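You operate a simulated robot arm through the tools that you are given. There is no shell and no other tool. Be economical: measure what you need, move in short steps, check, and stop when the job is done.

You run a simulated robot arm. Do the job below in one go: nothing can be reset, and whatever is moved stays where it is left.

TASK
Press the teal magnet shut and put it in the green tray.
Fine: set the press dial to the size printed on it, so that it gets no dents; leave the slide out and the other magnets alone.

Only the result counts: the job must be done as asked and must still hold three seconds after the hand-in. Knocking over, shifting, dropping, spilling or breaking anything else fails it.

THE ROBOT
A 6-joint arm with a two-finger parallel gripper, fixed in place. Base frame: the origin is at the foot of the arm, x ahead of it, y to its left, z up; the work surface is at about z = 4. Units: mm, degrees, N and s.
With the tool pointing down near the work surface it reaches from about 120 to 500 mm from the base axis. Its first joint turns from -72.0 to 72.0 degrees. Payload 0.65 kg.
The tool frame sits at the grasp point between the pads (the TCP): z along the fingers, y along the line on which they close. The tips reach 25 mm beyond it. Largest opening 76 mm; finger width 18, thickness 10; the body of the gripper, 36 by 78 mm, starts 45 mm behind the TCP.
Orientation is told as [roll, pitch, yaw] about the base's x, y, z axes, in that order, counted from this pose: with the fingers straight down and closing along the base's y, the tool's x points along the base's -x, its y along +y and its z along -z.

THE INTERFACE
- The arm moves only by the tool play_rows. Its arguments are lists of equal length, an entry for each row: "xyz": the shift along the tool's x, y, z in mm, a list of three; "turn": the turn, a rotation vector about the tool's x, y, z in degrees, a list of three. In form: {"xyz": [[tx, ty, tz], ...], "turn": [[wx, wy, wz], ...]}. A call has 1 to 20 rows; each row is the pose to reach, as a shift and turn from the pose commanded when the call began, along the tool's axes at that moment. "gripper" is the opening in per cent of the stroke, from 0 (shut) to 100 (fully open), set as the call begins (left out, the last holds). Rows are played at 5 a second. More than 50 mm and 8.6 degrees between two rows, or a gripper value outside its range, and nothing of the call is played. A pose out of reach is approached as far as the arm can. The call stops where the force on the tool passes 70 N (or 10 N more than at its start, if that is more) or the arm is blocked; 0.2 s more then pass. The fingers move at their own pace (about 108 mm/s each) and stop on an object; they squeeze with about 35 N. The grip force told is the motor's: it shows also when the fingers shut on nothing. Time passes only in rows, and 0.2 s behind the last, so rows that repeat a pose let the fingers close. It gives the time, the measured TCP pose, the force on the tool (base axes), the opening and the grip force at its end, in the units of the frame above (readings bear some noise).
- Cameras (640 x 400 px; columns grow to the right, rows downward): "scene" is fixed at [61.3, 275.9, 412.9]; the picture's right is [-0.71, -0.70, 0.00], its down [-0.35, 0.36, -0.86] and it looks along [0.60, -0.62, -0.51] (base axes); focal length 214 px, centre (320, 200). "wrist" rides on the gripper at [58, 11, -81] in the tool frame; the picture's right is [-0.18, 0.98, 0.00], its down [-0.75, -0.14, -0.64] and it looks along [-0.63, -0.12, 0.77] (tool axes); focal length 243 px, centre (320, 200). There is no depth. A picture from a camera that has moved, and an enlarged one, comes with that camera's place and axes in the base frame and with its lens.
- get_image(camera): a new picture of that camera. It takes no simulated time.
- zoom(camera, box): a new picture of the part [left, top, right, bottom] of that camera's present view, enlarged. It takes no simulated time.
- hand_in(): hands the job in; it is judged then, once.

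Work in short steps. Places have to be worked out from the pictures, the camera data and where the tool is seen: move nearer, look again, correct. Check each grasp and each placing, and mend what went wrong. You have 120 turns and 64 pictures in all, those below and enlarged ones among them. Open the gripper and draw the arm clear of the work before you hand the job in, unless the task says otherwise; then end with one line.

The tools are called after ">>>" as a command line: name --argument value ..., lists and objects as JSON in quotes. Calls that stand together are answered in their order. play_rows: Moves the arm, as the interface text tells. Its arguments: {"type":"object","properties":{"xyz":{"type":"array","items":{"type":"array","items":{"type":"number"}}},"turn":{"type":"array","items":{"type":"array","items":{"type":"number"}}},"gripper":{"type":"number"}},"required":["xyz","turn"]} The other tools are called the same way: get_image (camera) takes a picture; zoom (camera, box) takes an enlarged picture of a part of a camera's view; hand_in () hands the job in.

At the start:

```text
time_s: 0.0
tool_pos: [207.5, 81.6, 330.3]
tcp_rot: [0.1, -0.2, 0.2]
contact_force: [0.2, 0.2, -0.4]
width: 75.9
grip_force: 0.1
```

scene: 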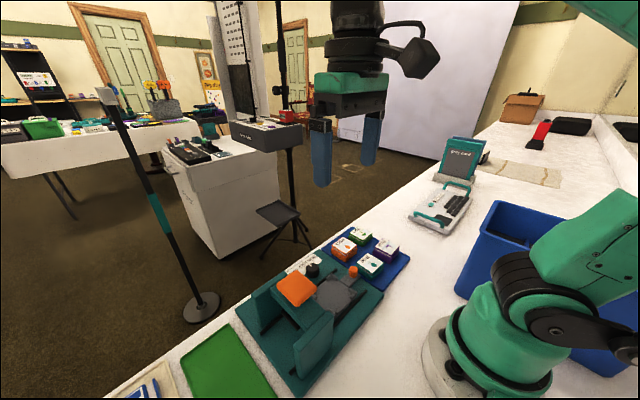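
wrist: 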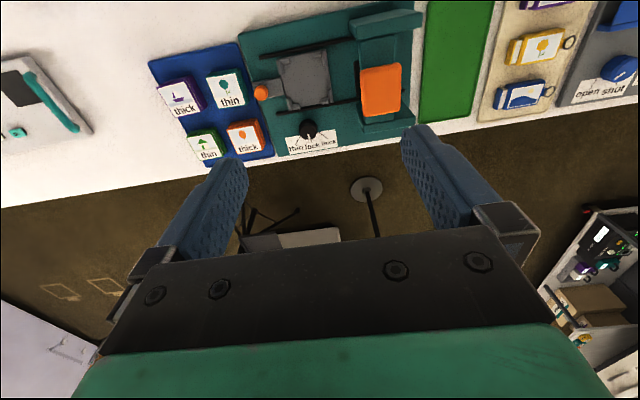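

The magnets, the press with its dial and the tray are all in view. I'll enlarge them to read the labels.

>>> zoom --camera "wrist" --box '[140, 0, 440, 188]'

>>> zoom --camera "scene" --box '[160, 210, 440, 398]'

```text
2.13 times, centred on (290, 94) of wrist
camera zoom: at [149.6, 91.6, 411.8], right [0.18, 0.98, 0.0], down [0.75, -0.14, 0.64], along [0.63, -0.12, -0.77], focal length 516 px, centre (384, 426)
```

zoom: 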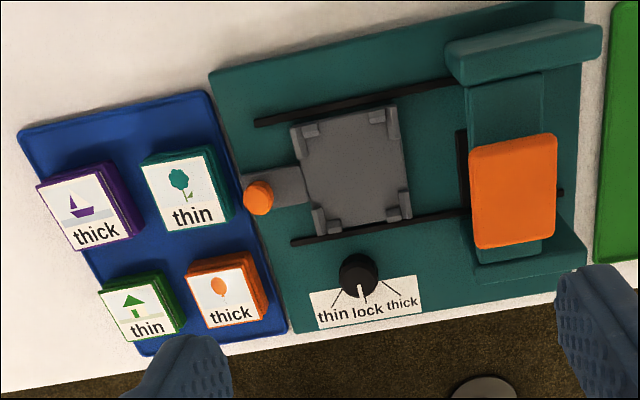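

```text
2.13 times, centred on (300, 304) of scene
camera zoom: at [61.3, 275.9, 412.9], right [-0.71, -0.7, 0.0], down [-0.35, 0.36, -0.86], along [0.6, -0.62, -0.51], focal length 456 px, centre (363, -21)
```

zoom: 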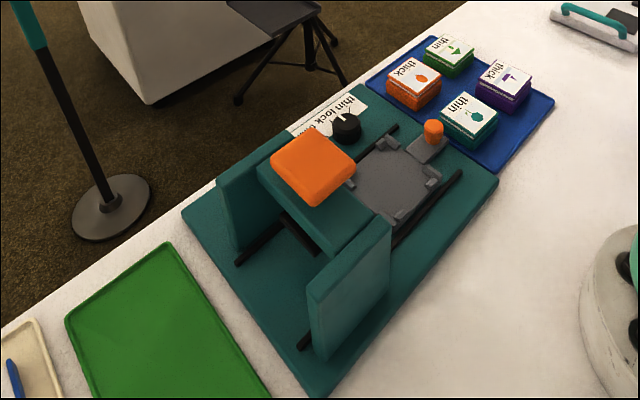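

Teal is marked "thin" and the dial stands at "lock". I'll move back and lower to get a closer look at the press from the wrist.

>>> play_rows --xyz '[[15, -15, 22], [30, -30, 45], [45, -45, 67], [57, -57, 90], [57, -57, 90]]' --turn '[[0, 0, 0], [0, 0, 0], [0, 0, 0], [0, 0, 0], [0, 0, 0]]'

>>> get_image --camera "wrist"

```text
time_s: 1.2
tool_pos: [151.6, 24.4, 241.0]
tcp_rot: [0.1, 0.0, 0.1]
contact_force: [0.0, 0.1, 0.2]
width: 76.3
grip_force: 0.1
```

```text
59 pictures are left
camera wrist: at [93.4, 34.6, 320.4], right [0.18, 0.98, 0.0], down [0.75, -0.14, 0.64], along [0.63, -0.12, -0.77], focal length 243 px, centre (320, 200)
```

wrist: 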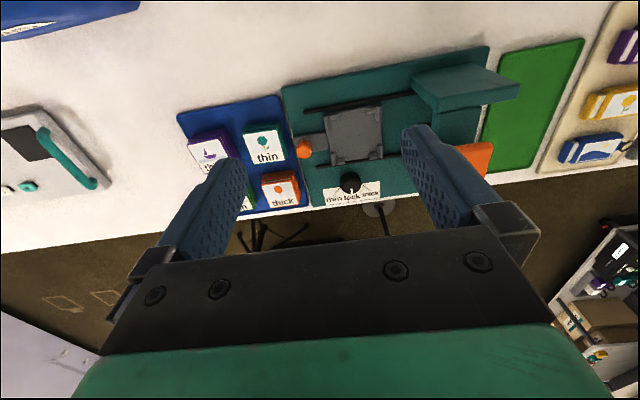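

The press is nearer the middle of the view now, so I'll enlarge that part for measuring.

>>> zoom --camera "wrist" --box '[170, 40, 410, 215]'

>>> zoom --camera "wrist" --box '[270, 30, 600, 220]'

>>> zoom --camera "scene" --box '[260, 220, 420, 320]'

```text
2.29 times, centred on (290, 128) of wrist
camera zoom: at [93.4, 34.6, 320.4], right [0.18, 0.98, 0.0], down [0.75, -0.14, 0.64], along [0.63, -0.12, -0.77], focal length 555 px, centre (389, 366)
```

zoom: 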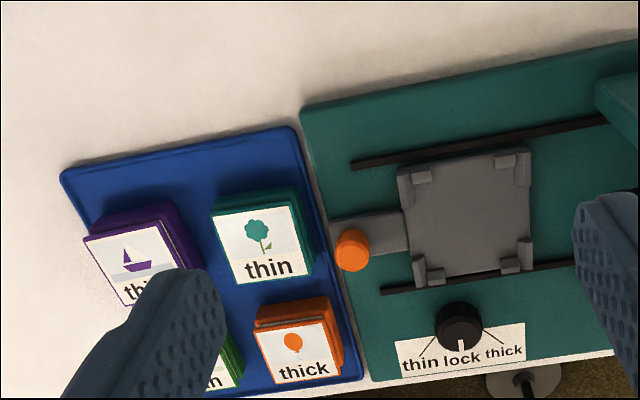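

```text
1.94 times, centred on (435, 125) of wrist
camera zoom: at [93.4, 34.6, 320.4], right [0.18, 0.98, 0.0], down [0.75, -0.14, 0.64], along [0.63, -0.12, -0.77], focal length 470 px, centre (97, 346)
```

zoom: 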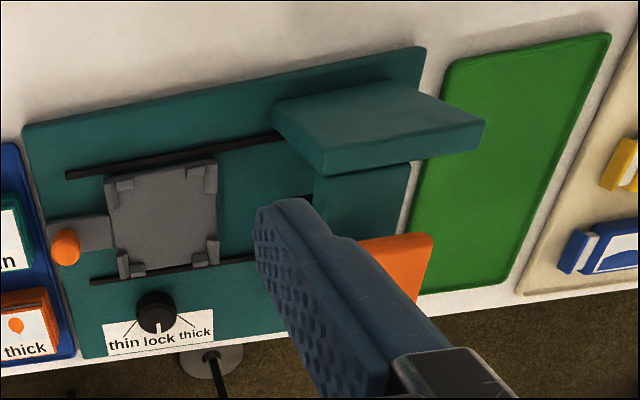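

```text
4.00 times, centred on (340, 270) of scene
camera zoom: at [61.3, 275.9, 412.9], right [-0.71, -0.7, 0.0], down [-0.35, 0.36, -0.86], along [0.6, -0.62, -0.51], focal length 858 px, centre (240, -80)
```

zoom: 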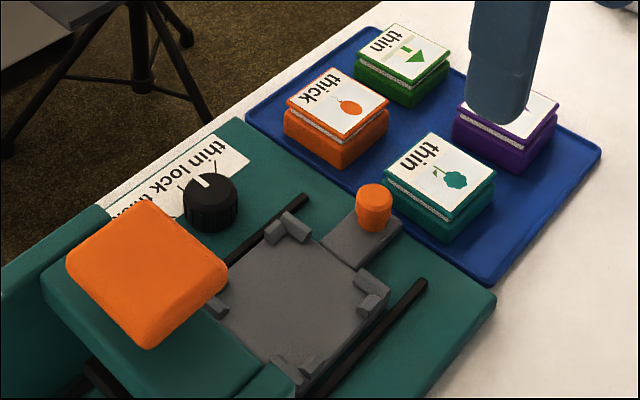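

I put the dial at about (314, 40), the teal magnet at (230, -67) with its top at z≈25, the slide at (241, 53), its knob at (239, -15), and the orange pad at (241, 143, 122). I'll move above the dial at z≈110, with a smaller opening, and look again.

>>> play_rows --xyz '[[-30, 3, 20], [-60, 6, 45], [-90, 9, 70], [-120, 12, 100], [-145, 14, 118], [-162, 16, 131], [-162, 16, 131]]' --turn '[[0, 0, 0], [0, 0, 0], [0, 0, 0], [0, 0, 0], [0, 0, 0], [0, 0, 0], [0, 0, 0]]' --gripper 65

>>> get_image --camera "wrist"

>>> zoom --camera "scene" --box '[220, 200, 420, 325]'

```text
time_s: 2.8
tool_pos: [314.3, 41.0, 109.4]
tcp_rot: [0.2, -0.1, 0.1]
contact_force: [-0.9, 0.3, 0.6]
width: 49.3
grip_force: 0.1
```

```text
55 pictures are left
camera wrist: at [255.2, 50.9, 190.3], right [0.18, 0.98, 0.0], down [0.75, -0.14, 0.64], along [0.63, -0.12, -0.77], focal length 243 px, centre (320, 200)
```

wrist: 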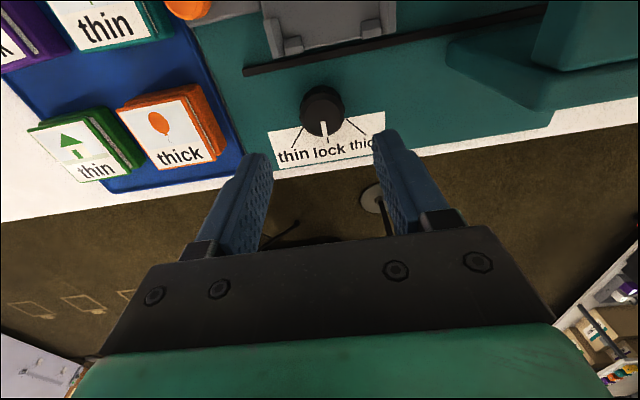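

```text
3.20 times, centred on (320, 262) of scene
camera zoom: at [61.3, 275.9, 412.9], right [-0.71, -0.7, 0.0], down [-0.35, 0.36, -0.86], along [0.6, -0.62, -0.51], focal length 686 px, centre (320, 0)
```

zoom: 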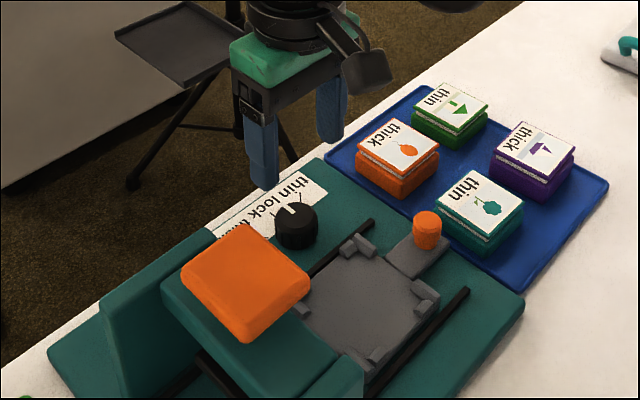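

The dial is centred near (312.5, 40.5), with the ticks at ±45° and the pointer at 0°. I'll pre-turn by -22.5°, go down over the dial and close on it.

>>> play_rows --xyz '[[1.8, -0.5, 0], [1.8, -0.5, 10], [1.8, -0.5, 30], [1.8, -0.5, 50], [1.8, -0.5, 62], [1.8, -0.5, 70], [1.8, -0.5, 70]]' --turn '[[0, 0, -7.5], [0, 0, -15], [0, 0, -22.5], [0, 0, -22.5], [0, 0, -22.5], [0, 0, -22.5], [0, 0, -22.5]]'

>>> get_image --camera "wrist"

```text
time_s: 4.4
tool_pos: [311.1, 40.6, 41.1]
tcp_rot: [0.0, -0.1, 22.5]
contact_force: [0.1, 0.8, -0.3]
width: 49.3
grip_force: 0.1
```

```text
53 pictures are left
camera wrist: at [253.5, 27.2, 121.0], right [-0.21, 0.98, 0.0], down [0.75, 0.16, 0.64], along [0.63, 0.14, -0.76], focal length 243 px, centre (320, 200)
```

wrist: 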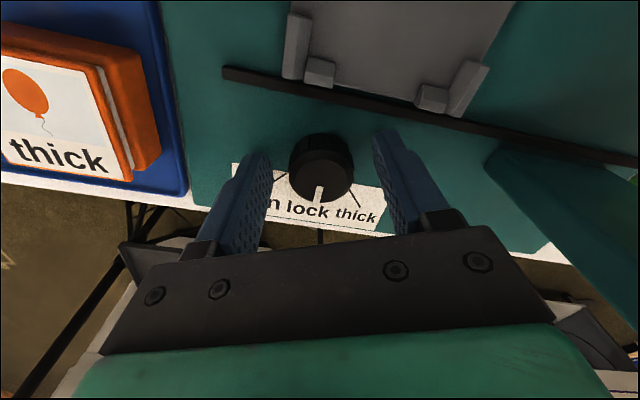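

The dial sits between the fingers, about 3 mm farther out. I'll nudge over, close, and check the grip before turning.

>>> play_rows --xyz '[[-2.8, -1.1, 1.5], [-2.8, -1.1, 1.5]]' --turn '[[0, 0, 0], [0, 0, 0]]'

>>> play_rows --xyz '[[0, 0, 0], [0, 0, 0]]' --turn '[[0, 0, 0], [0, 0, 0]]' --gripper 20

```text
time_s: 5.0
tool_pos: [313.1, 40.8, 40.4]
tcp_rot: [0.0, -0.1, 22.7]
contact_force: [-0.1, -0.2, -0.9]
width: 49.2
grip_force: 0.1
```

```text
time_s: 5.6
tool_pos: [314.0, 41.6, 38.9]
tcp_rot: [0.2, -0.1, 22.7]
contact_force: [-1.6, 7.5, -3.7]
width: 29.3
grip_force: 43.5
```

The fingers hold the dial at 29 mm with a small side force. Now I'll turn +45° about the tool's z.

>>> play_rows --xyz '[[0, 0, 0], [0, 0, 0], [0, 0, 0], [0, 0, 0], [0, 0, 0], [0, 0, 0], [0, 0, 0]]' --turn '[[0, 0, 7.5], [0, 0, 15], [0, 0, 22.5], [0, 0, 30], [0, 0, 37.5], [0, 0, 45], [0, 0, 45]]'

>>> zoom --camera "wrist" --box '[200, 80, 440, 230]'

```text
time_s: 7.2
tool_pos: [315.3, 41.8, 38.7]
tcp_rot: [0.5, 0.0, -22.4]
contact_force: [5.3, 35.8, -16.1]
width: 29.2
grip_force: 42.9
```

```text
2.67 times, centred on (320, 155) of wrist
camera zoom: at [265.1, 73.4, 119.7], right [0.55, 0.84, 0.01], down [0.64, -0.42, 0.64], along [0.54, -0.34, -0.77], focal length 647 px, centre (320, 320)
```

zoom: 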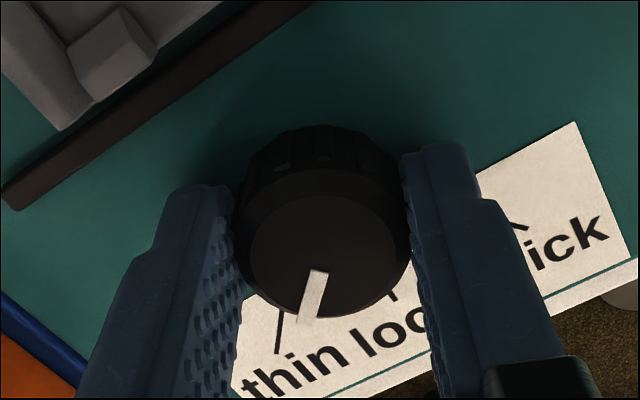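

By my reading the pointer is now at about -47°, on "thin". I'll release the dial, rise, and check.

>>> play_rows --xyz '[[0, 0, 0], [0, 0, 0]]' --turn '[[0, 0, 0], [0, 0, 0]]' --gripper 62

>>> play_rows --xyz '[[0, 0, -20], [0, 0, -50], [0, 0, -80], [0, 0, -110], [0, 0, -110]]' --turn '[[0, 0, 0], [0, 0, -7.5], [0, 0, -15], [0, 0, -22.5], [0, 0, -22.5]]'

>>> zoom --camera "wrist" --box '[200, 20, 440, 170]'

```text
time_s: 7.8
tool_pos: [313.2, 40.4, 38.5]
tcp_rot: [0.1, 0.0, -22.4]
contact_force: [0.4, 0.3, 0.3]
width: 47.0
grip_force: 0.1
```

```text
time_s: 9.0
tool_pos: [313.7, 40.3, 148.6]
tcp_rot: [0.1, -0.1, 0.2]
contact_force: [-0.1, 0.1, -0.9]
width: 46.9
grip_force: 0.1
```

```text
2.67 times, centred on (320, 95) of wrist
camera zoom: at [256.2, 49.6, 229.3], right [0.18, 0.98, 0.0], down [0.75, -0.14, 0.64], along [0.63, -0.11, -0.77], focal length 647 px, centre (320, 480)
```

zoom: 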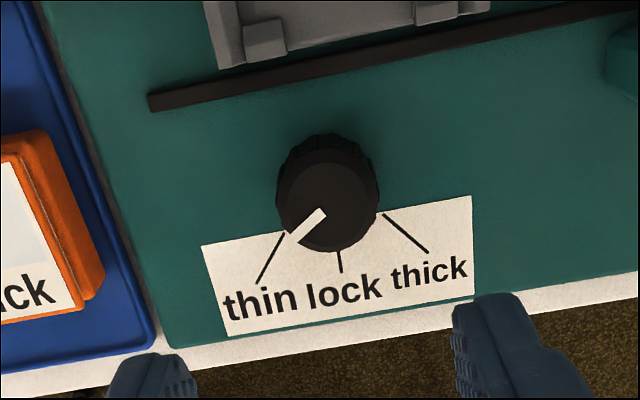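

I need a sharper view of the pointer against its tick.

>>> zoom --camera "wrist" --box '[270, 60, 390, 135]'

>>> zoom --camera "scene" --box '[280, 240, 344, 280]'

```text
5.33 times, centred on (330, 98) of wrist
camera zoom: at [256.2, 49.6, 229.3], right [0.18, 0.98, 0.0], down [0.75, -0.14, 0.64], along [0.63, -0.11, -0.77], focal length 1294 px, centre (267, 747)
```

zoom: 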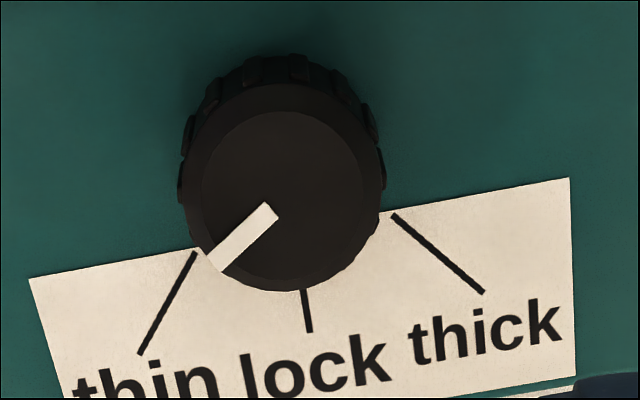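

```text
10.00 times, centred on (312, 260) of scene
camera zoom: at [61.3, 275.9, 412.9], right [-0.71, -0.7, 0.0], down [-0.35, 0.36, -0.86], along [0.6, -0.62, -0.51], focal length 2145 px, centre (400, -400)
```

zoom: 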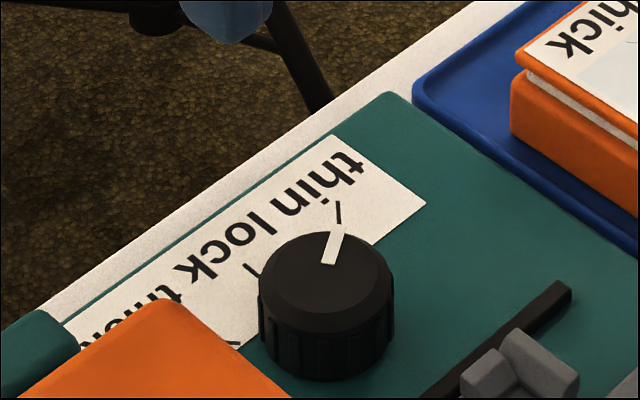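

The pointer has gone too far: both views give about -58°, with the tick at -44°. The release probably dragged it because I gripped off-centre. I'll re-grip centred on (315.5, 42.2) and turn back 13°.

>>> play_rows --xyz '[[-1.8, 1.9, 30], [-1.8, 1.9, 60], [-1.8, 1.9, 90], [-1.8, 1.9, 109], [-1.8, 1.9, 109], [-1.8, 1.9, 109]]' --turn '[[0, 0, 5], [0, 0, 10], [0, 0, 10], [0, 0, 10], [0, 0, 10], [0, 0, 10]]'

>>> play_rows --xyz '[[0, 0, 0], [0, 0, 0], [0, 0, 0]]' --turn '[[0, 0, 0], [0, 0, 0], [0, 0, 0]]' --gripper 36

>>> zoom --camera "wrist" --box '[240, 100, 400, 200]'

```text
time_s: 10.4
tool_pos: [315.8, 43.4, 39.2]
tcp_rot: [0.2, 0.0, -9.9]
contact_force: [0.6, 0.1, -0.3]
width: 47.1
grip_force: 0.1
```

```text
time_s: 11.2
tool_pos: [316.0, 42.2, 40.5]
tcp_rot: [0.1, -0.1, -9.8]
contact_force: [-0.3, -4.3, -1.6]
width: 30.6
grip_force: 2.0
```

```text
4.00 times, centred on (320, 150) of wrist
camera zoom: at [260.3, 62.5, 119.8], right [0.35, 0.94, 0.0], down [0.72, -0.27, 0.64], along [0.6, -0.22, -0.77], focal length 970 px, centre (320, 400)
```

zoom: 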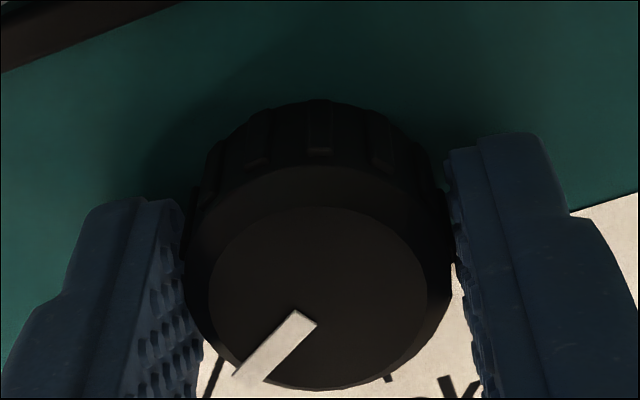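

The centring is good, with only a light touch. Now I'll grip firmly and turn -13°.

>>> play_rows --xyz '[[0, -0.5, 0], [0, -0.5, 0], [0, -0.5, 0], [0, -0.5, 0], [0, -0.5, 0], [0, -0.5, 0]]' --turn '[[0, 0, 0], [0, 0, 0], [0, 0, -5], [0, 0, -9], [0, 0, -13], [0, 0, -13]]' --gripper 20

>>> zoom --camera "wrist" --box '[240, 100, 400, 200]'

```text
time_s: 12.6
tool_pos: [316.2, 42.4, 40.1]
tcp_rot: [0.1, 0.0, 3.1]
contact_force: [-6.4, -17.9, -23.4]
width: 29.2
grip_force: 43.6
```

```text
4.00 times, centred on (320, 150) of wrist
camera zoom: at [257.2, 49.0, 120.2], right [0.13, 0.99, 0.0], down [0.76, -0.1, 0.64], along [0.64, -0.08, -0.77], focal length 970 px, centre (320, 400)
```

zoom: 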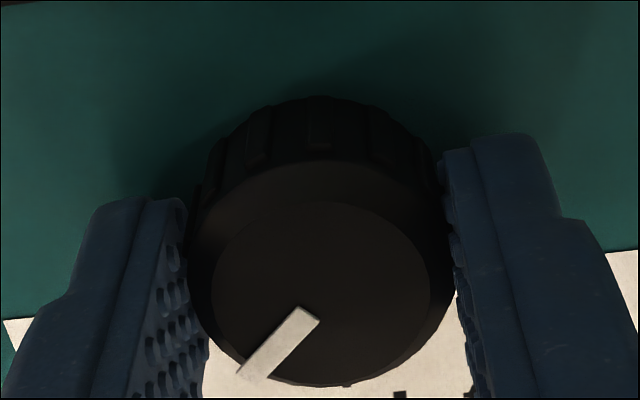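

Held, the pointer reads about -46°. I'll open just a little, gently, and see whether it stays.

>>> play_rows --xyz '[[0, 0, 0], [0, 0, 0], [0, 0, 0]]' --turn '[[0, 0, 0], [0, 0, 0], [0, 0, 0]]' --gripper 62

>>> play_rows --xyz '[[0, 0, -30], [0, 0, -70], [0, 0, -110], [0, 0, -110]]' --turn '[[0, 0, 0], [0, 0, 3], [0, 0, 3], [0, 0, 3]]'

>>> zoom --camera "wrist" --box '[270, 60, 390, 135]'

>>> zoom --camera "scene" --box '[280, 240, 344, 280]'

```text
time_s: 13.4
tool_pos: [316.3, 43.5, 40.1]
tcp_rot: [0.3, -0.1, 3.2]
contact_force: [1.3, 0.0, 0.4]
width: 47.0
grip_force: 0.1
```

```text
time_s: 14.4
tool_pos: [315.0, 42.4, 151.4]
tcp_rot: [0.0, -0.1, 0.1]
contact_force: [0.3, 1.6, -1.1]
width: 47.1
grip_force: 0.1
```

```text
5.33 times, centred on (330, 98) of wrist
camera zoom: at [256.9, 51.8, 231.1], right [0.18, 0.98, 0.0], down [0.75, -0.14, 0.64], along [0.63, -0.12, -0.77], focal length 1294 px, centre (267, 747)
```

zoom: 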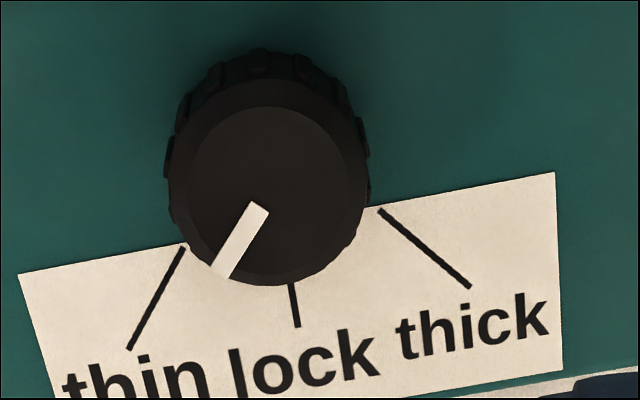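

```text
10.00 times, centred on (312, 260) of scene
camera zoom: at [61.3, 275.9, 412.9], right [-0.71, -0.7, 0.0], down [-0.35, 0.36, -0.86], along [0.6, -0.62, -0.51], focal length 2145 px, centre (400, -400)
```

zoom: 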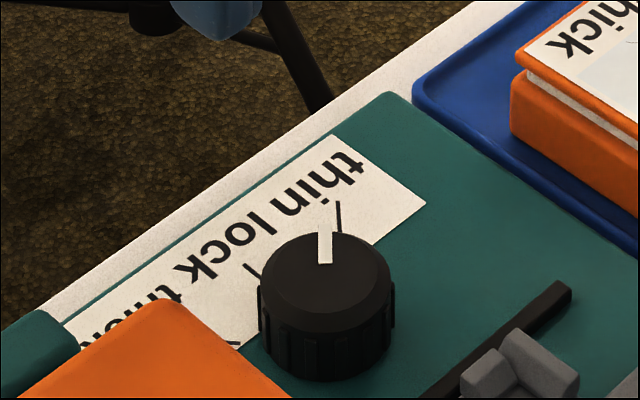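

Both views now show the pointer parallel to the "thin" tick, so the dial is set. Next I'll move above the teal magnet to measure it and the gaps around it.

>>> play_rows --xyz '[[17, -22, 0], [34, -44, 0], [51, -66, 0], [68, -88, 0], [85, -110, 10], [85, -110, 10]]' --turn '[[0, 0, 0], [0, 0, 0], [0, 0, 0], [0, 0, 0], [0, 0, 0], [0, 0, 0]]' --gripper 80

>>> zoom --camera "wrist" --box '[160, 0, 480, 200]'

>>> zoom --camera "scene" --box '[330, 215, 426, 275]'

```text
time_s: 15.8
tool_pos: [228.3, -67.5, 139.2]
tcp_rot: [0.1, -0.1, 0.0]
contact_force: [0.0, -0.2, -0.4]
width: 60.9
grip_force: 0.1
```

```text
2.00 times, centred on (320, 100) of wrist
camera zoom: at [171.8, -57.0, 220.1], right [0.18, 0.98, 0.0], down [0.75, -0.14, 0.64], along [0.63, -0.12, -0.77], focal length 485 px, centre (320, 400)
```

zoom: 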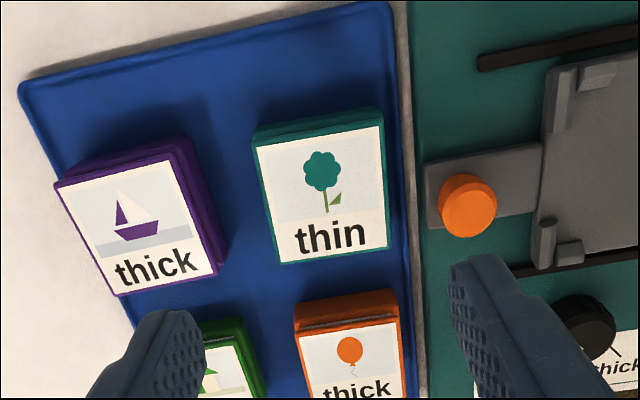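

```text
6.67 times, centred on (378, 245) of scene
camera zoom: at [61.3, 275.9, 412.9], right [-0.71, -0.7, 0.0], down [-0.35, 0.36, -0.86], along [0.6, -0.62, -0.51], focal length 1430 px, centre (-67, -100)
```

zoom: 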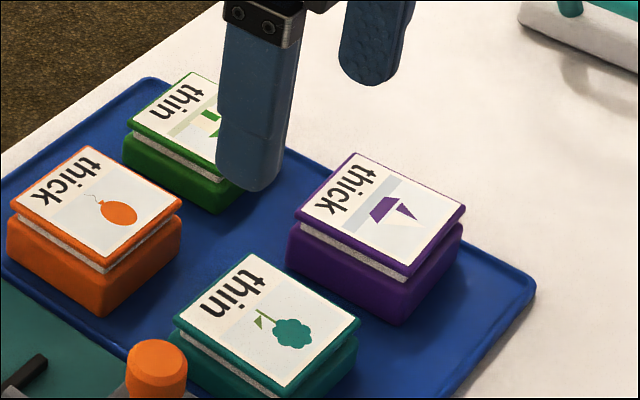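

The teal magnet is centred at about (233, -66.5), 46 mm wide, yaw about -2°, with roughly 25 mm to the purple one. I'll go down over it at a 61 mm opening to tip z≈11.

>>> play_rows --xyz '[[-4.5, 1, 20], [-4.5, 1, 45], [-4.5, 1, 70], [-4.5, 1, 90], [-4.5, 1, 103], [-4.5, 1, 103]]' --turn '[[0, 0, 2], [0, 0, 2], [0, 0, 2], [0, 0, 2], [0, 0, 2], [0, 0, 2]]'

>>> zoom --camera "wrist" --box '[160, 40, 480, 240]'

>>> zoom --camera "scene" --box '[330, 215, 426, 275]'

```text
time_s: 17.0
tool_pos: [235.2, -62.2, 44.5]
tcp_rot: [1.3, 0.2, -1.9]
contact_force: [-1.3, -2.0, 88.3]
width: 61.4
grip_force: 0.9
stopped in row 5: the force on the tool passed its limit (the readings are from after the stop); the commanded pose is now the measured one
```

```text
2.00 times, centred on (320, 140) of wrist
camera zoom: at [178.6, -52.0, 124.2], right [0.22, 0.98, 0.02], down [0.75, -0.18, 0.64], along [0.63, -0.12, -0.77], focal length 485 px, centre (320, 320)
```

zoom: 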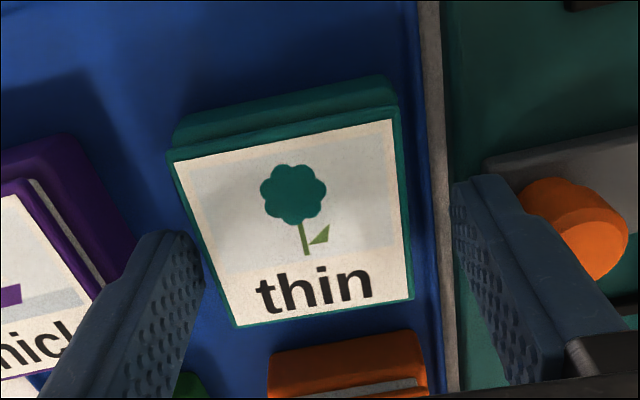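

```text
6.67 times, centred on (378, 245) of scene
camera zoom: at [61.1, 275.9, 412.9], right [-0.71, -0.7, 0.0], down [-0.35, 0.36, -0.86], along [0.6, -0.62, -0.51], focal length 1430 px, centre (-67, -100)
```

zoom: 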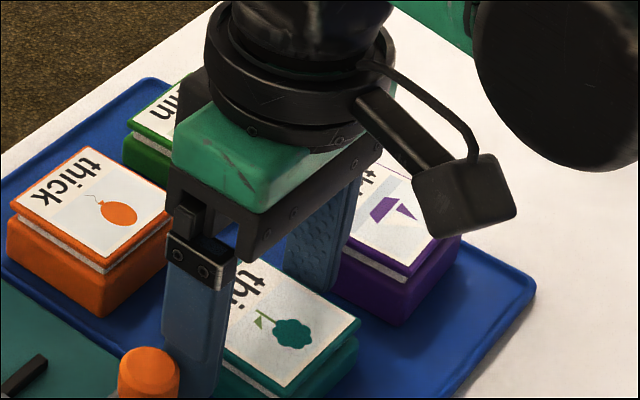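

The +y finger landed on the slide's tab at z≈19.5. I'll lift straight up, check that nothing moved, then grip along x instead, where there is about 22 mm to the orange magnet.

>>> play_rows --xyz '[[0, 0, -10], [0, 0, -30], [0, 0, -60], [0, 0, -80], [0, 0, -80]]' --turn '[[0, 0, 0], [0, 0, 0], [0, 0, 0], [0, 0, 0], [0, 0, 0]]'

>>> zoom --camera "scene" --box '[220, 200, 420, 325]'

>>> zoom --camera "wrist" --box '[160, 0, 480, 200]'

```text
time_s: 18.2
tool_pos: [236.8, -63.4, 122.5]
tcp_rot: [1.1, 0.0, -1.9]
contact_force: [-0.3, 0.6, 0.2]
width: 60.8
grip_force: 0.2
```

```text
3.20 times, centred on (320, 262) of scene
camera zoom: at [61.3, 275.9, 412.9], right [-0.71, -0.7, 0.0], down [-0.35, 0.36, -0.86], along [0.6, -0.62, -0.51], focal length 686 px, centre (320, 0)
```

zoom: 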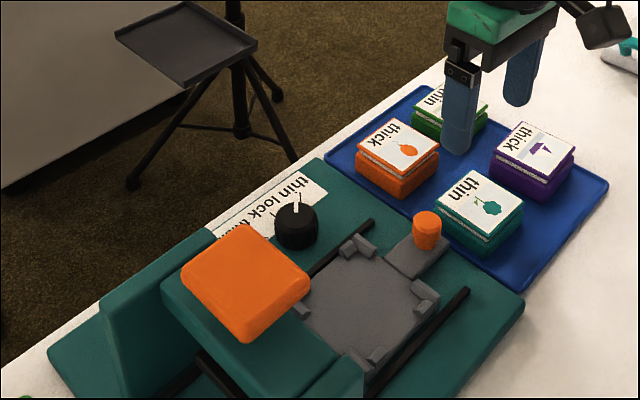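

```text
2.00 times, centred on (320, 100) of wrist
camera zoom: at [178.9, -53.6, 204.0], right [0.22, 0.98, 0.02], down [0.75, -0.18, 0.64], along [0.63, -0.12, -0.77], focal length 485 px, centre (320, 400)
```

zoom: 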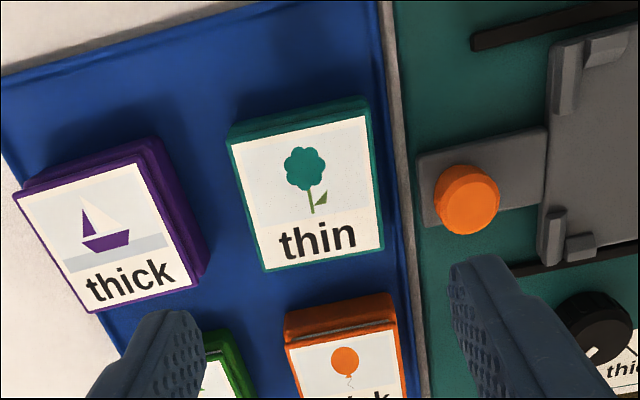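

Nothing has shifted. I'll level the tool, then turn it 90° so the fingers close along x.

>>> play_rows --xyz '[[3.8, -3.1, 0], [3.8, -3.1, 0]]' --turn '[[1.1, 0, 0], [1.1, 0, 0]]' --gripper 75

>>> play_rows --xyz '[[0, 0, 0], [0, 0, 0], [0, 0, 0], [0, 0, 0], [0, 0, 0], [0, 0, 0], [0, 0, 0], [0, 0, 0], [0, 0, 0], [0, 0, 0], [0, 0, 0], [0, 0, 0], [0, 0, 0]]' --turn '[[0, 0, -7.5], [0, 0, -15], [0, 0, -22.5], [0, 0, -30], [0, 0, -37.5], [0, 0, -45], [0, 0, -52.5], [0, 0, -60], [0, 0, -67.5], [0, 0, -75], [0, 0, -82.5], [0, 0, -90], [0, 0, -90]]'

>>> get_image --camera "wrist"

```text
time_s: 18.8
tool_pos: [232.1, -68.5, 122.3]
tcp_rot: [0.0, 0.1, -1.9]
contact_force: [0.1, 0.3, 0.5]
width: 56.9
grip_force: 0.2
```

```text
time_s: 21.6
tool_pos: [231.2, -68.0, 122.9]
tcp_rot: [0.1, 0.0, 88.2]
contact_force: [0.4, -0.6, 1.0]
width: 57.3
grip_force: 0.0
```

```text
38 pictures are left
camera wrist: at [219.5, -126.7, 203.1], right [-0.98, 0.21, 0.0], down [0.17, 0.75, 0.64], along [0.14, 0.63, -0.77], focal length 243 px, centre (320, 200)
```

wrist: 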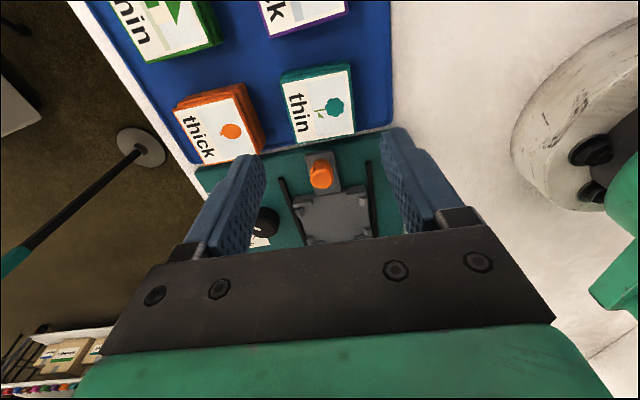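

Everything lines up, with the teal magnet at (232, -67). I'll go down to tip z≈11 in steps.

>>> play_rows --xyz '[[-1, -1.3, 25], [-1, -1.3, 50], [-1, -1.3, 70], [-1, -1.3, 80], [-1, -1.3, 87], [-1, -1.3, 87]]' --turn '[[0, 0, 0], [0, 0, 0], [0, 0, 0], [0, 0, 0], [0, 0, 0], [0, 0, 0]]'

>>> get_image --camera "wrist"

```text
time_s: 23.0
tool_pos: [233.0, -66.6, 36.4]
tcp_rot: [0.2, 0.0, 88.1]
contact_force: [0.0, 0.5, 0.3]
width: 56.9
grip_force: 0.0
```

```text
37 pictures are left
camera wrist: at [221.4, -124.8, 116.8], right [-0.98, 0.22, 0.0], down [0.17, 0.75, 0.64], along [0.14, 0.63, -0.77], focal length 243 px, centre (320, 200)
```

wrist: 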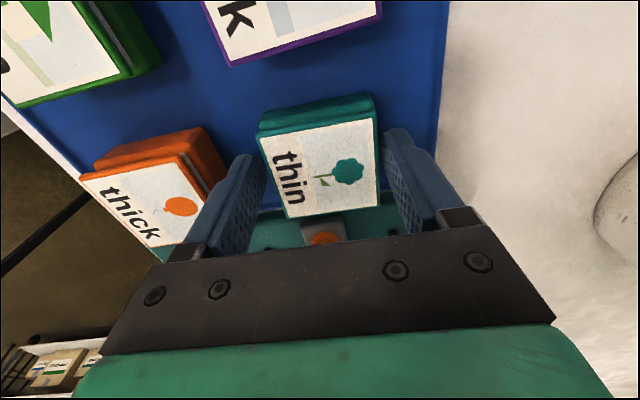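

The magnet sits between the fingers, clear of the orange one. I'll close and test the grip with a small lift.

>>> play_rows --xyz '[[0, 0, 0], [0, 0, 0], [0, 0, 0]]' --turn '[[0, 0, 0], [0, 0, 0], [0, 0, 0]]' --gripper 30

>>> play_rows --xyz '[[0, 0, -10], [0, 0, -30], [0, 0, -50], [0, 0, -75], [0, 0, -75]]' --turn '[[0, 0, 0], [0, 0, 0], [0, 0, 0], [0, 0, 0], [0, 0, 0]]'

>>> get_image --camera "wrist"

>>> zoom --camera "scene" --box '[220, 180, 440, 318]'

```text
time_s: 23.8
tool_pos: [233.9, -66.2, 36.3]
tcp_rot: [0.2, 0.0, 88.2]
contact_force: [0.4, 0.4, 0.1]
width: 48.7
grip_force: 34.9
```

```text
time_s: 25.0
tool_pos: [233.5, -68.0, 111.3]
tcp_rot: [0.1, 0.1, 88.1]
contact_force: [-0.3, 0.0, -0.7]
width: 48.8
grip_force: 35.0
```

```text
36 pictures are left
camera wrist: at [221.8, -126.0, 192.7], right [-0.98, 0.22, 0.0], down [0.17, 0.75, 0.64], along [0.14, 0.63, -0.77], focal length 243 px, centre (320, 200)
```

wrist: 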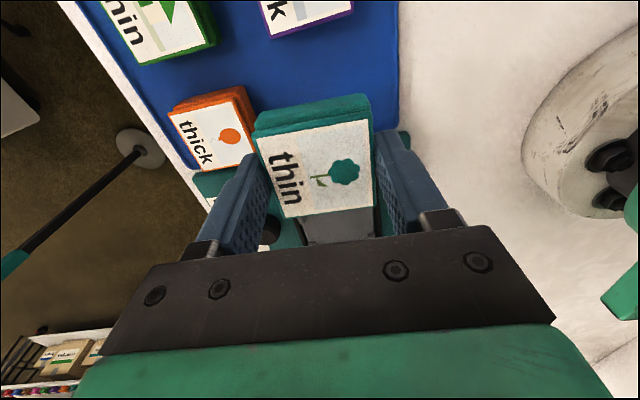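

```text
2.90 times, centred on (330, 249) of scene
camera zoom: at [61.3, 275.9, 412.9], right [-0.71, -0.7, 0.0], down [-0.35, 0.36, -0.86], along [0.6, -0.62, -0.51], focal length 622 px, centre (291, 58)
```

zoom: 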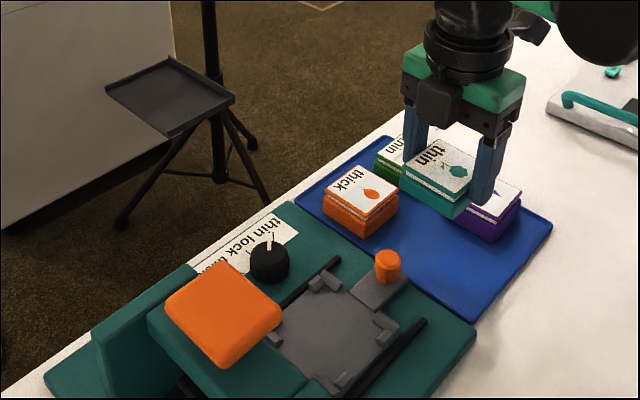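

The magnet is held at a width of 48.7 mm. I'll lift higher and pass over the slide to look down into the nest and measure it more closely.

>>> play_rows --xyz '[[0, 0, -35], [-30, -1, -60], [-65, -2, -65], [-100, -3, -65], [-135, -4, -65], [-153, -4.5, -65], [-153, -4.5, -65]]' --turn '[[0, 0, 0], [0, 0, -1.4], [0, 0, -1.4], [0, 0, -1.4], [0, 0, -1.4], [0, 0, -1.4], [0, 0, -1.4]]'

>>> zoom --camera "wrist" --box '[160, 0, 480, 200]'

```text
time_s: 26.6
tool_pos: [241.6, 87.0, 177.5]
tcp_rot: [0.1, 0.0, 89.6]
contact_force: [0.3, 0.9, -0.2]
width: 48.8
grip_force: 35.0
```

```text
2.00 times, centred on (320, 100) of wrist
camera zoom: at [231.9, 27.5, 257.8], right [-0.98, 0.19, 0.0], down [0.15, 0.75, 0.64], along [0.12, 0.63, -0.77], focal length 485 px, centre (320, 400)
```

zoom: 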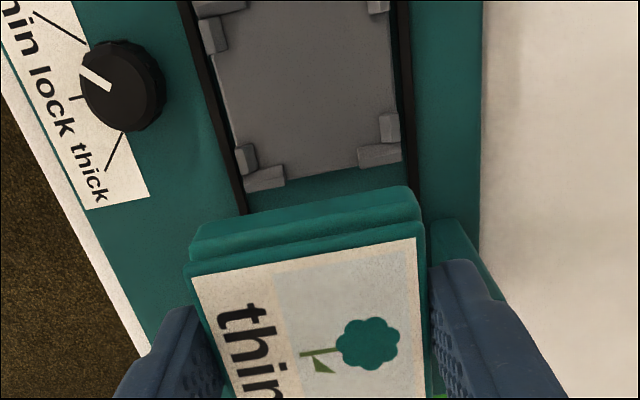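

The nest measures about 56 mm inside and is centred near (241.5, 55.8). The magnet sits about 1 mm toward +y from the TCP, so I'll aim the TCP at (242, 55) and come down to just above the nest.

>>> play_rows --xyz '[[16, -0.4, 0], [32, -0.4, 0], [32, -0.4, 30], [32, -0.4, 60], [32, -0.4, 90], [32, -0.4, 112], [32, -0.4, 112]]' --turn '[[0, 0, 0], [0, 0, 0], [0, 0, 0], [0, 0, 0], [0, 0, 0], [0, 0, 0], [0, 0, 0]]'

>>> zoom --camera "wrist" --box '[160, 40, 480, 240]'

>>> zoom --camera "scene" --box '[250, 210, 410, 310]'

```text
time_s: 28.2
tool_pos: [243.1, 53.4, 61.8]
tcp_rot: [0.1, 0.1, 89.5]
contact_force: [-0.3, 0.4, -0.7]
width: 49.0
grip_force: 35.1
```

```text
2.00 times, centred on (320, 140) of wrist
camera zoom: at [232.1, -6.6, 143.4], right [-0.98, 0.19, 0.0], down [0.15, 0.75, 0.64], along [0.12, 0.63, -0.77], focal length 485 px, centre (320, 320)
```

zoom: 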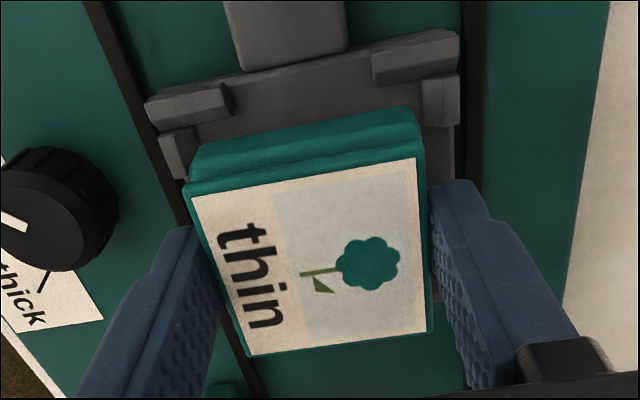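

```text
4.00 times, centred on (330, 260) of scene
camera zoom: at [61.3, 275.9, 412.9], right [-0.71, -0.7, 0.0], down [-0.35, 0.36, -0.86], along [0.6, -0.62, -0.51], focal length 858 px, centre (280, -40)
```

zoom: 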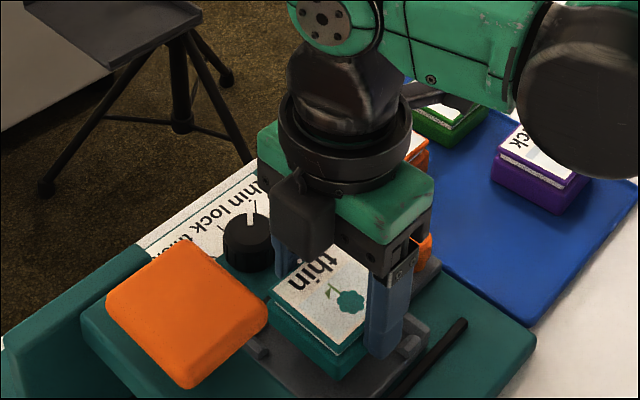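

The magnet is centred in y and about 1.5 mm too far in x. I'll correct that and lower it gently.

>>> play_rows --xyz '[[0, 1.5, 0], [0, 1.5, 4], [0, 1.5, 8], [0, 1.5, 11], [0, 1.5, 11]]' --turn '[[0, 0, 0], [0, 0, 0], [0, 0, 0], [0, 0, 0], [0, 0, 0]]'

```text
time_s: 29.4
tool_pos: [242.2, 54.5, 52.6]
tcp_rot: [0.0, 0.1, 89.6]
contact_force: [0.4, 0.2, 0.1]
width: 49.0
grip_force: 35.1
```

There's no contact yet, so I'll go on down in 1 mm steps.

>>> play_rows --xyz '[[0, 0, 1], [0, 0, 2], [0, 0, 2], [0, 0, 3], [0, 0, 3]]' --turn '[[0, 0, 0], [0, 0, 0], [0, 0, 0], [0, 0, 0], [0, 0, 0]]'

>>> zoom --camera "scene" --box '[280, 240, 376, 300]'

```text
time_s: 30.6
tool_pos: [241.9, 55.1, 49.1]
tcp_rot: [0.1, 0.0, 89.4]
contact_force: [0.7, -1.0, 23.3]
width: 48.9
grip_force: 34.7
```

```text
6.67 times, centred on (328, 270) of scene
camera zoom: at [61.2, 275.9, 412.9], right [-0.71, -0.7, 0.0], down [-0.35, 0.36, -0.86], along [0.6, -0.62, -0.51], focal length 1430 px, centre (267, -267)
```

zoom: 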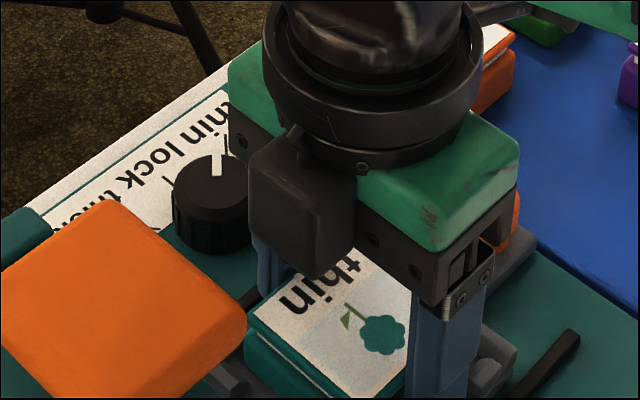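

It made contact (23 N) right at the plate's height. I'll release, rise, and look.

>>> play_rows --xyz '[[0, 0, -1], [0, 0, -1]]' --turn '[[0, 0, 0], [0, 0, 0]]' --gripper 75

>>> play_rows --xyz '[[0, 0, -20], [0, 0, -55], [0, 0, -90], [10, 0, -130], [10, 0, -130]]' --turn '[[0, 0, 0], [0, 0, 0], [0, 0, 0], [0, 0, 0], [0, 0, 0]]'

>>> zoom --camera "wrist" --box '[160, 40, 480, 240]'

>>> zoom --camera "scene" --box '[250, 230, 378, 310]'

```text
time_s: 31.2
tool_pos: [241.1, 54.2, 50.6]
tcp_rot: [0.0, 0.0, 89.5]
contact_force: [0.2, -0.5, -0.3]
width: 56.7
grip_force: 0.0
```

```text
time_s: 32.4
tool_pos: [240.4, 45.6, 182.4]
tcp_rot: [0.1, 0.0, 89.5]
contact_force: [0.4, 0.2, -0.8]
width: 56.8
grip_force: 0.0
```

```text
2.00 times, centred on (320, 140) of wrist
camera zoom: at [229.3, -13.8, 262.5], right [-0.98, 0.19, 0.0], down [0.15, 0.75, 0.64], along [0.12, 0.63, -0.77], focal length 485 px, centre (320, 320)
```

zoom: 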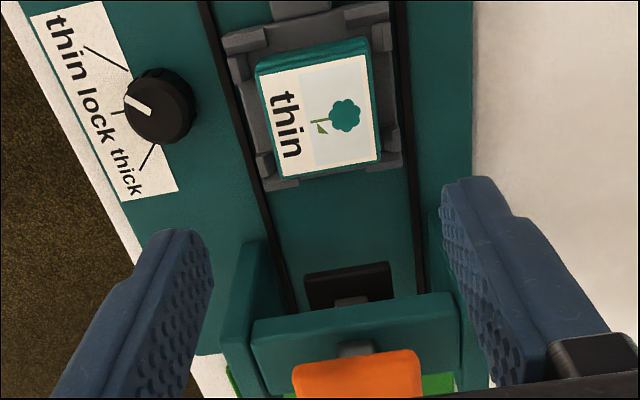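

```text
5.00 times, centred on (314, 270) of scene
camera zoom: at [61.3, 275.9, 412.9], right [-0.71, -0.7, 0.0], down [-0.35, 0.36, -0.86], along [0.6, -0.62, -0.51], focal length 1072 px, centre (350, -150)
```

zoom: 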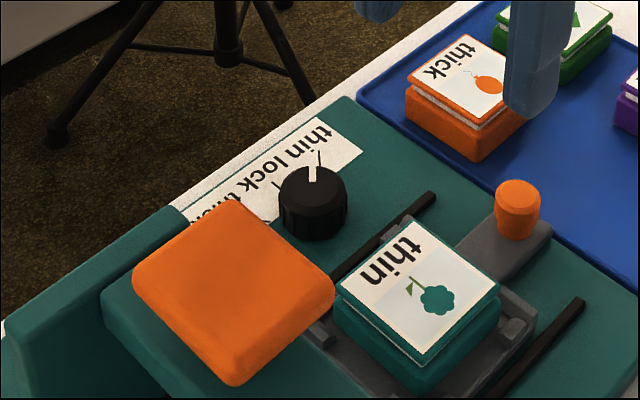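

The magnet sits flat in the nest. Next I'll go to the slide's knob at (239.5, -14.5), coming down over it with the fingers closing along x.

>>> play_rows --xyz '[[30, 0, 0], [60, 0, 20], [60, 0, 60], [60, 0, 95], [60, 0, 120], [60, 0, 133], [60, 0, 133]]' --turn '[[0, 0, 0], [0, 0, 0], [0, 0, 0], [0, 0, 0], [0, 0, 0], [0, 0, 0], [0, 0, 0]]' --gripper 55

>>> zoom --camera "wrist" --box '[160, 40, 480, 240]'

```text
time_s: 34.0
tool_pos: [238.9, -16.4, 45.8]
tcp_rot: [0.1, 0.0, 89.5]
contact_force: [-0.9, 0.3, -0.1]
width: 41.7
grip_force: 0.0
```

```text
2.00 times, centred on (320, 140) of wrist
camera zoom: at [229.0, -75.3, 127.5], right [-0.98, 0.19, 0.0], down [0.15, 0.75, 0.64], along [0.12, 0.63, -0.77], focal length 485 px, centre (320, 320)
```

zoom: 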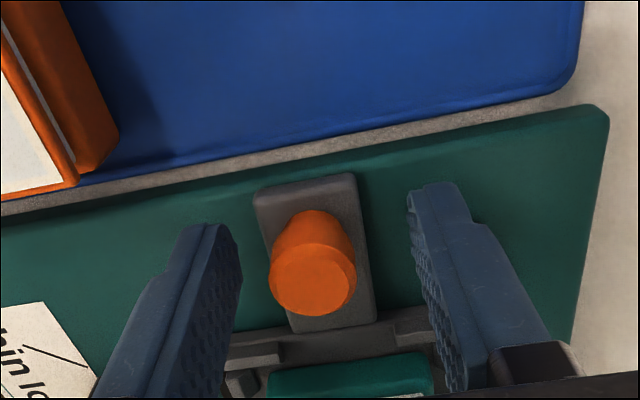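

The knob is about 2.5 mm farther in +x. I'll shift, raise 3 mm to clear the tab, and grip.

>>> play_rows --xyz '[[-1, -2.3, -3], [-1, -2.3, -3]]' --turn '[[0, 0, 0], [0, 0, 0]]'

>>> play_rows --xyz '[[0, 0, 0], [0, 0, 0], [0, 0, 0]]' --turn '[[0, 0, 0], [0, 0, 0], [0, 0, 0]]' --gripper 10

```text
time_s: 34.6
tool_pos: [242.2, -14.9, 50.9]
tcp_rot: [0.1, 0.1, 89.5]
contact_force: [0.4, 1.1, 0.5]
width: 41.8
grip_force: 0.0
```

```text
time_s: 35.4
tool_pos: [242.2, -14.9, 51.0]
tcp_rot: [0.1, 0.1, 89.4]
contact_force: [-0.1, -0.5, 0.8]
width: 19.1
grip_force: 36.7
```

The knob is gripped at 19 mm. I'll push the slide +y by 60 mm first.

>>> play_rows --xyz '[[-6, 0, 0], [-14, 0, 0], [-22, 0, 0], [-30, 0, 0], [-38, 0, 0], [-46, 0, 0], [-54, 0, 0], [-60, 0, 0], [-60, 0, 0]]' --turn '[[0, 0, 0], [0, 0, 0], [0, 0, 0], [0, 0, 0], [0, 0, 0], [0, 0, 0], [0, 0, 0], [0, 0, 0], [0, 0, 0]]'

>>> zoom --camera "scene" --box '[200, 210, 420, 348]'

>>> get_image --camera "wrist"

```text
time_s: 37.4
tool_pos: [241.5, 45.9, 50.6]
tcp_rot: [0.5, 0.0, 89.5]
contact_force: [-35.5, 0.0, -18.5]
width: 19.0
grip_force: 36.5
```

```text
2.90 times, centred on (310, 279) of scene
camera zoom: at [61.3, 275.9, 412.9], right [-0.71, -0.7, 0.0], down [-0.35, 0.36, -0.86], along [0.6, -0.62, -0.51], focal length 622 px, centre (349, -29)
```

zoom: 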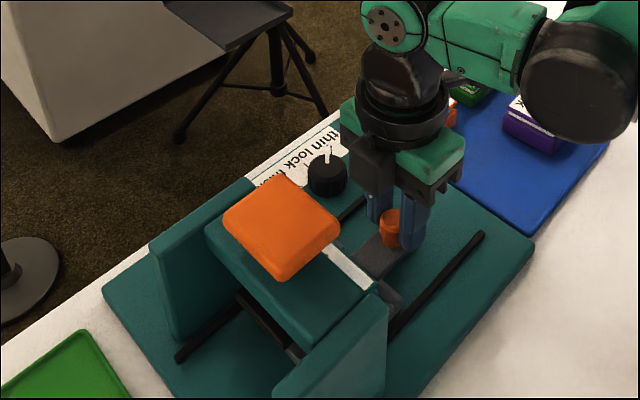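

```text
26 pictures are left
camera wrist: at [232.2, -13.0, 131.4], right [-0.98, 0.19, 0.01], down [0.15, 0.75, 0.64], along [0.12, 0.63, -0.77], focal length 243 px, centre (320, 200)
```

wrist: 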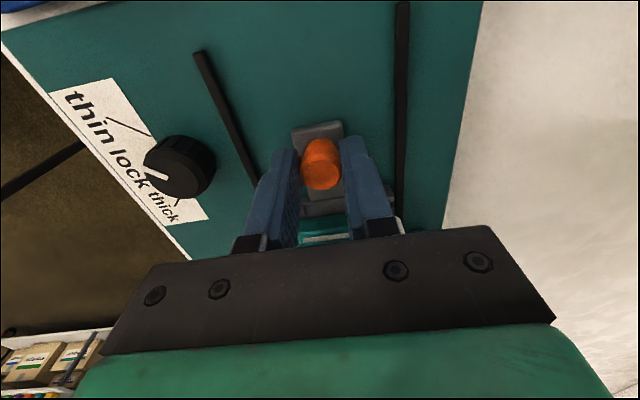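

The slide runs on a line tilted slightly toward -x, giving 35 N of side load. I'll ease off 1.5 mm and keep pushing until it reaches its stop.

>>> play_rows --xyz '[[0, 1.4, 0], [-5, 1.5, 0], [-10, 1.6, 0], [-15, 1.7, 0], [-20, 1.8, 0], [-24, 1.9, 0], [-24, 1.9, 0]]' --turn '[[0, 0, 0], [0, 0, 0], [0, 0, 0], [0, 0, 0], [0, 0, 0], [0, 0, 0], [0, 0, 0]]'

```text
time_s: 39.0
tool_pos: [242.4, 69.0, 49.0]
tcp_rot: [0.1, -0.1, 89.5]
contact_force: [-14.8, 1.2, 26.0]
width: 18.9
grip_force: 36.6
```

>>> zoom --camera "scene" --box '[200, 210, 420, 348]'

>>> play_rows --xyz '[[0, 0.5, -0.5], [-2, 0.5, -0.5], [-4, 0.5, -0.5], [-6, 0.5, -0.5], [-8, 0.5, -0.5], [-8, 0.5, -0.5]]' --turn '[[0, 0, 0], [0, 0, 0], [0, 0, 0], [0, 0, 0], [0, 0, 0], [0, 0, 0]]'

```text
2.90 times, centred on (310, 279) of scene
camera zoom: at [61.3, 275.9, 412.9], right [-0.71, -0.7, 0.0], down [-0.35, 0.36, -0.86], along [0.6, -0.62, -0.51], focal length 622 px, centre (349, -29)
```

zoom: 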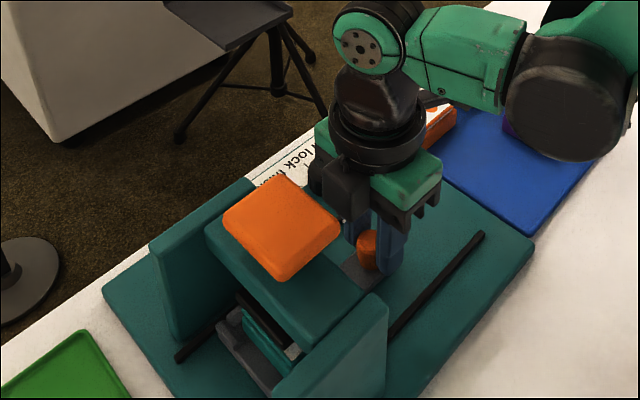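

```text
time_s: 40.4
tool_pos: [242.1, 74.6, 51.7]
tcp_rot: [0.0, 0.2, 89.5]
contact_force: [14.2, -25.2, -2.4]
width: 18.9
grip_force: 37.1
```

The resistance (-25 N at y≈74.6, 89.5 mm of travel) suggests the end stop. I'll push a bit more to confirm.

>>> play_rows --xyz '[[-1, 0, 0], [-2, 0, 0], [-2, 0, 0]]' --turn '[[0, 0, 0], [0, 0, 0], [0, 0, 0]]'

>>> zoom --camera "scene" --box '[200, 210, 420, 348]'

```text
time_s: 41.2
tool_pos: [241.8, 77.9, 50.2]
tcp_rot: [-0.1, 0.2, 89.6]
contact_force: [27.1, -26.3, -3.8]
width: 19.0
grip_force: 37.2
```

```text
2.90 times, centred on (310, 279) of scene
camera zoom: at [61.3, 275.9, 412.9], right [-0.71, -0.7, 0.0], down [-0.35, 0.36, -0.86], along [0.6, -0.62, -0.51], focal length 622 px, centre (349, -29)
```

zoom: 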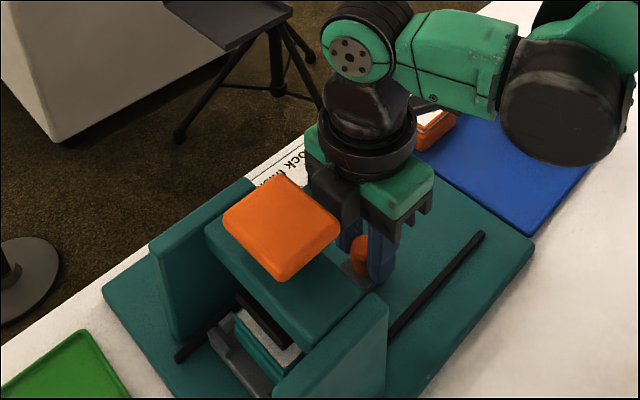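

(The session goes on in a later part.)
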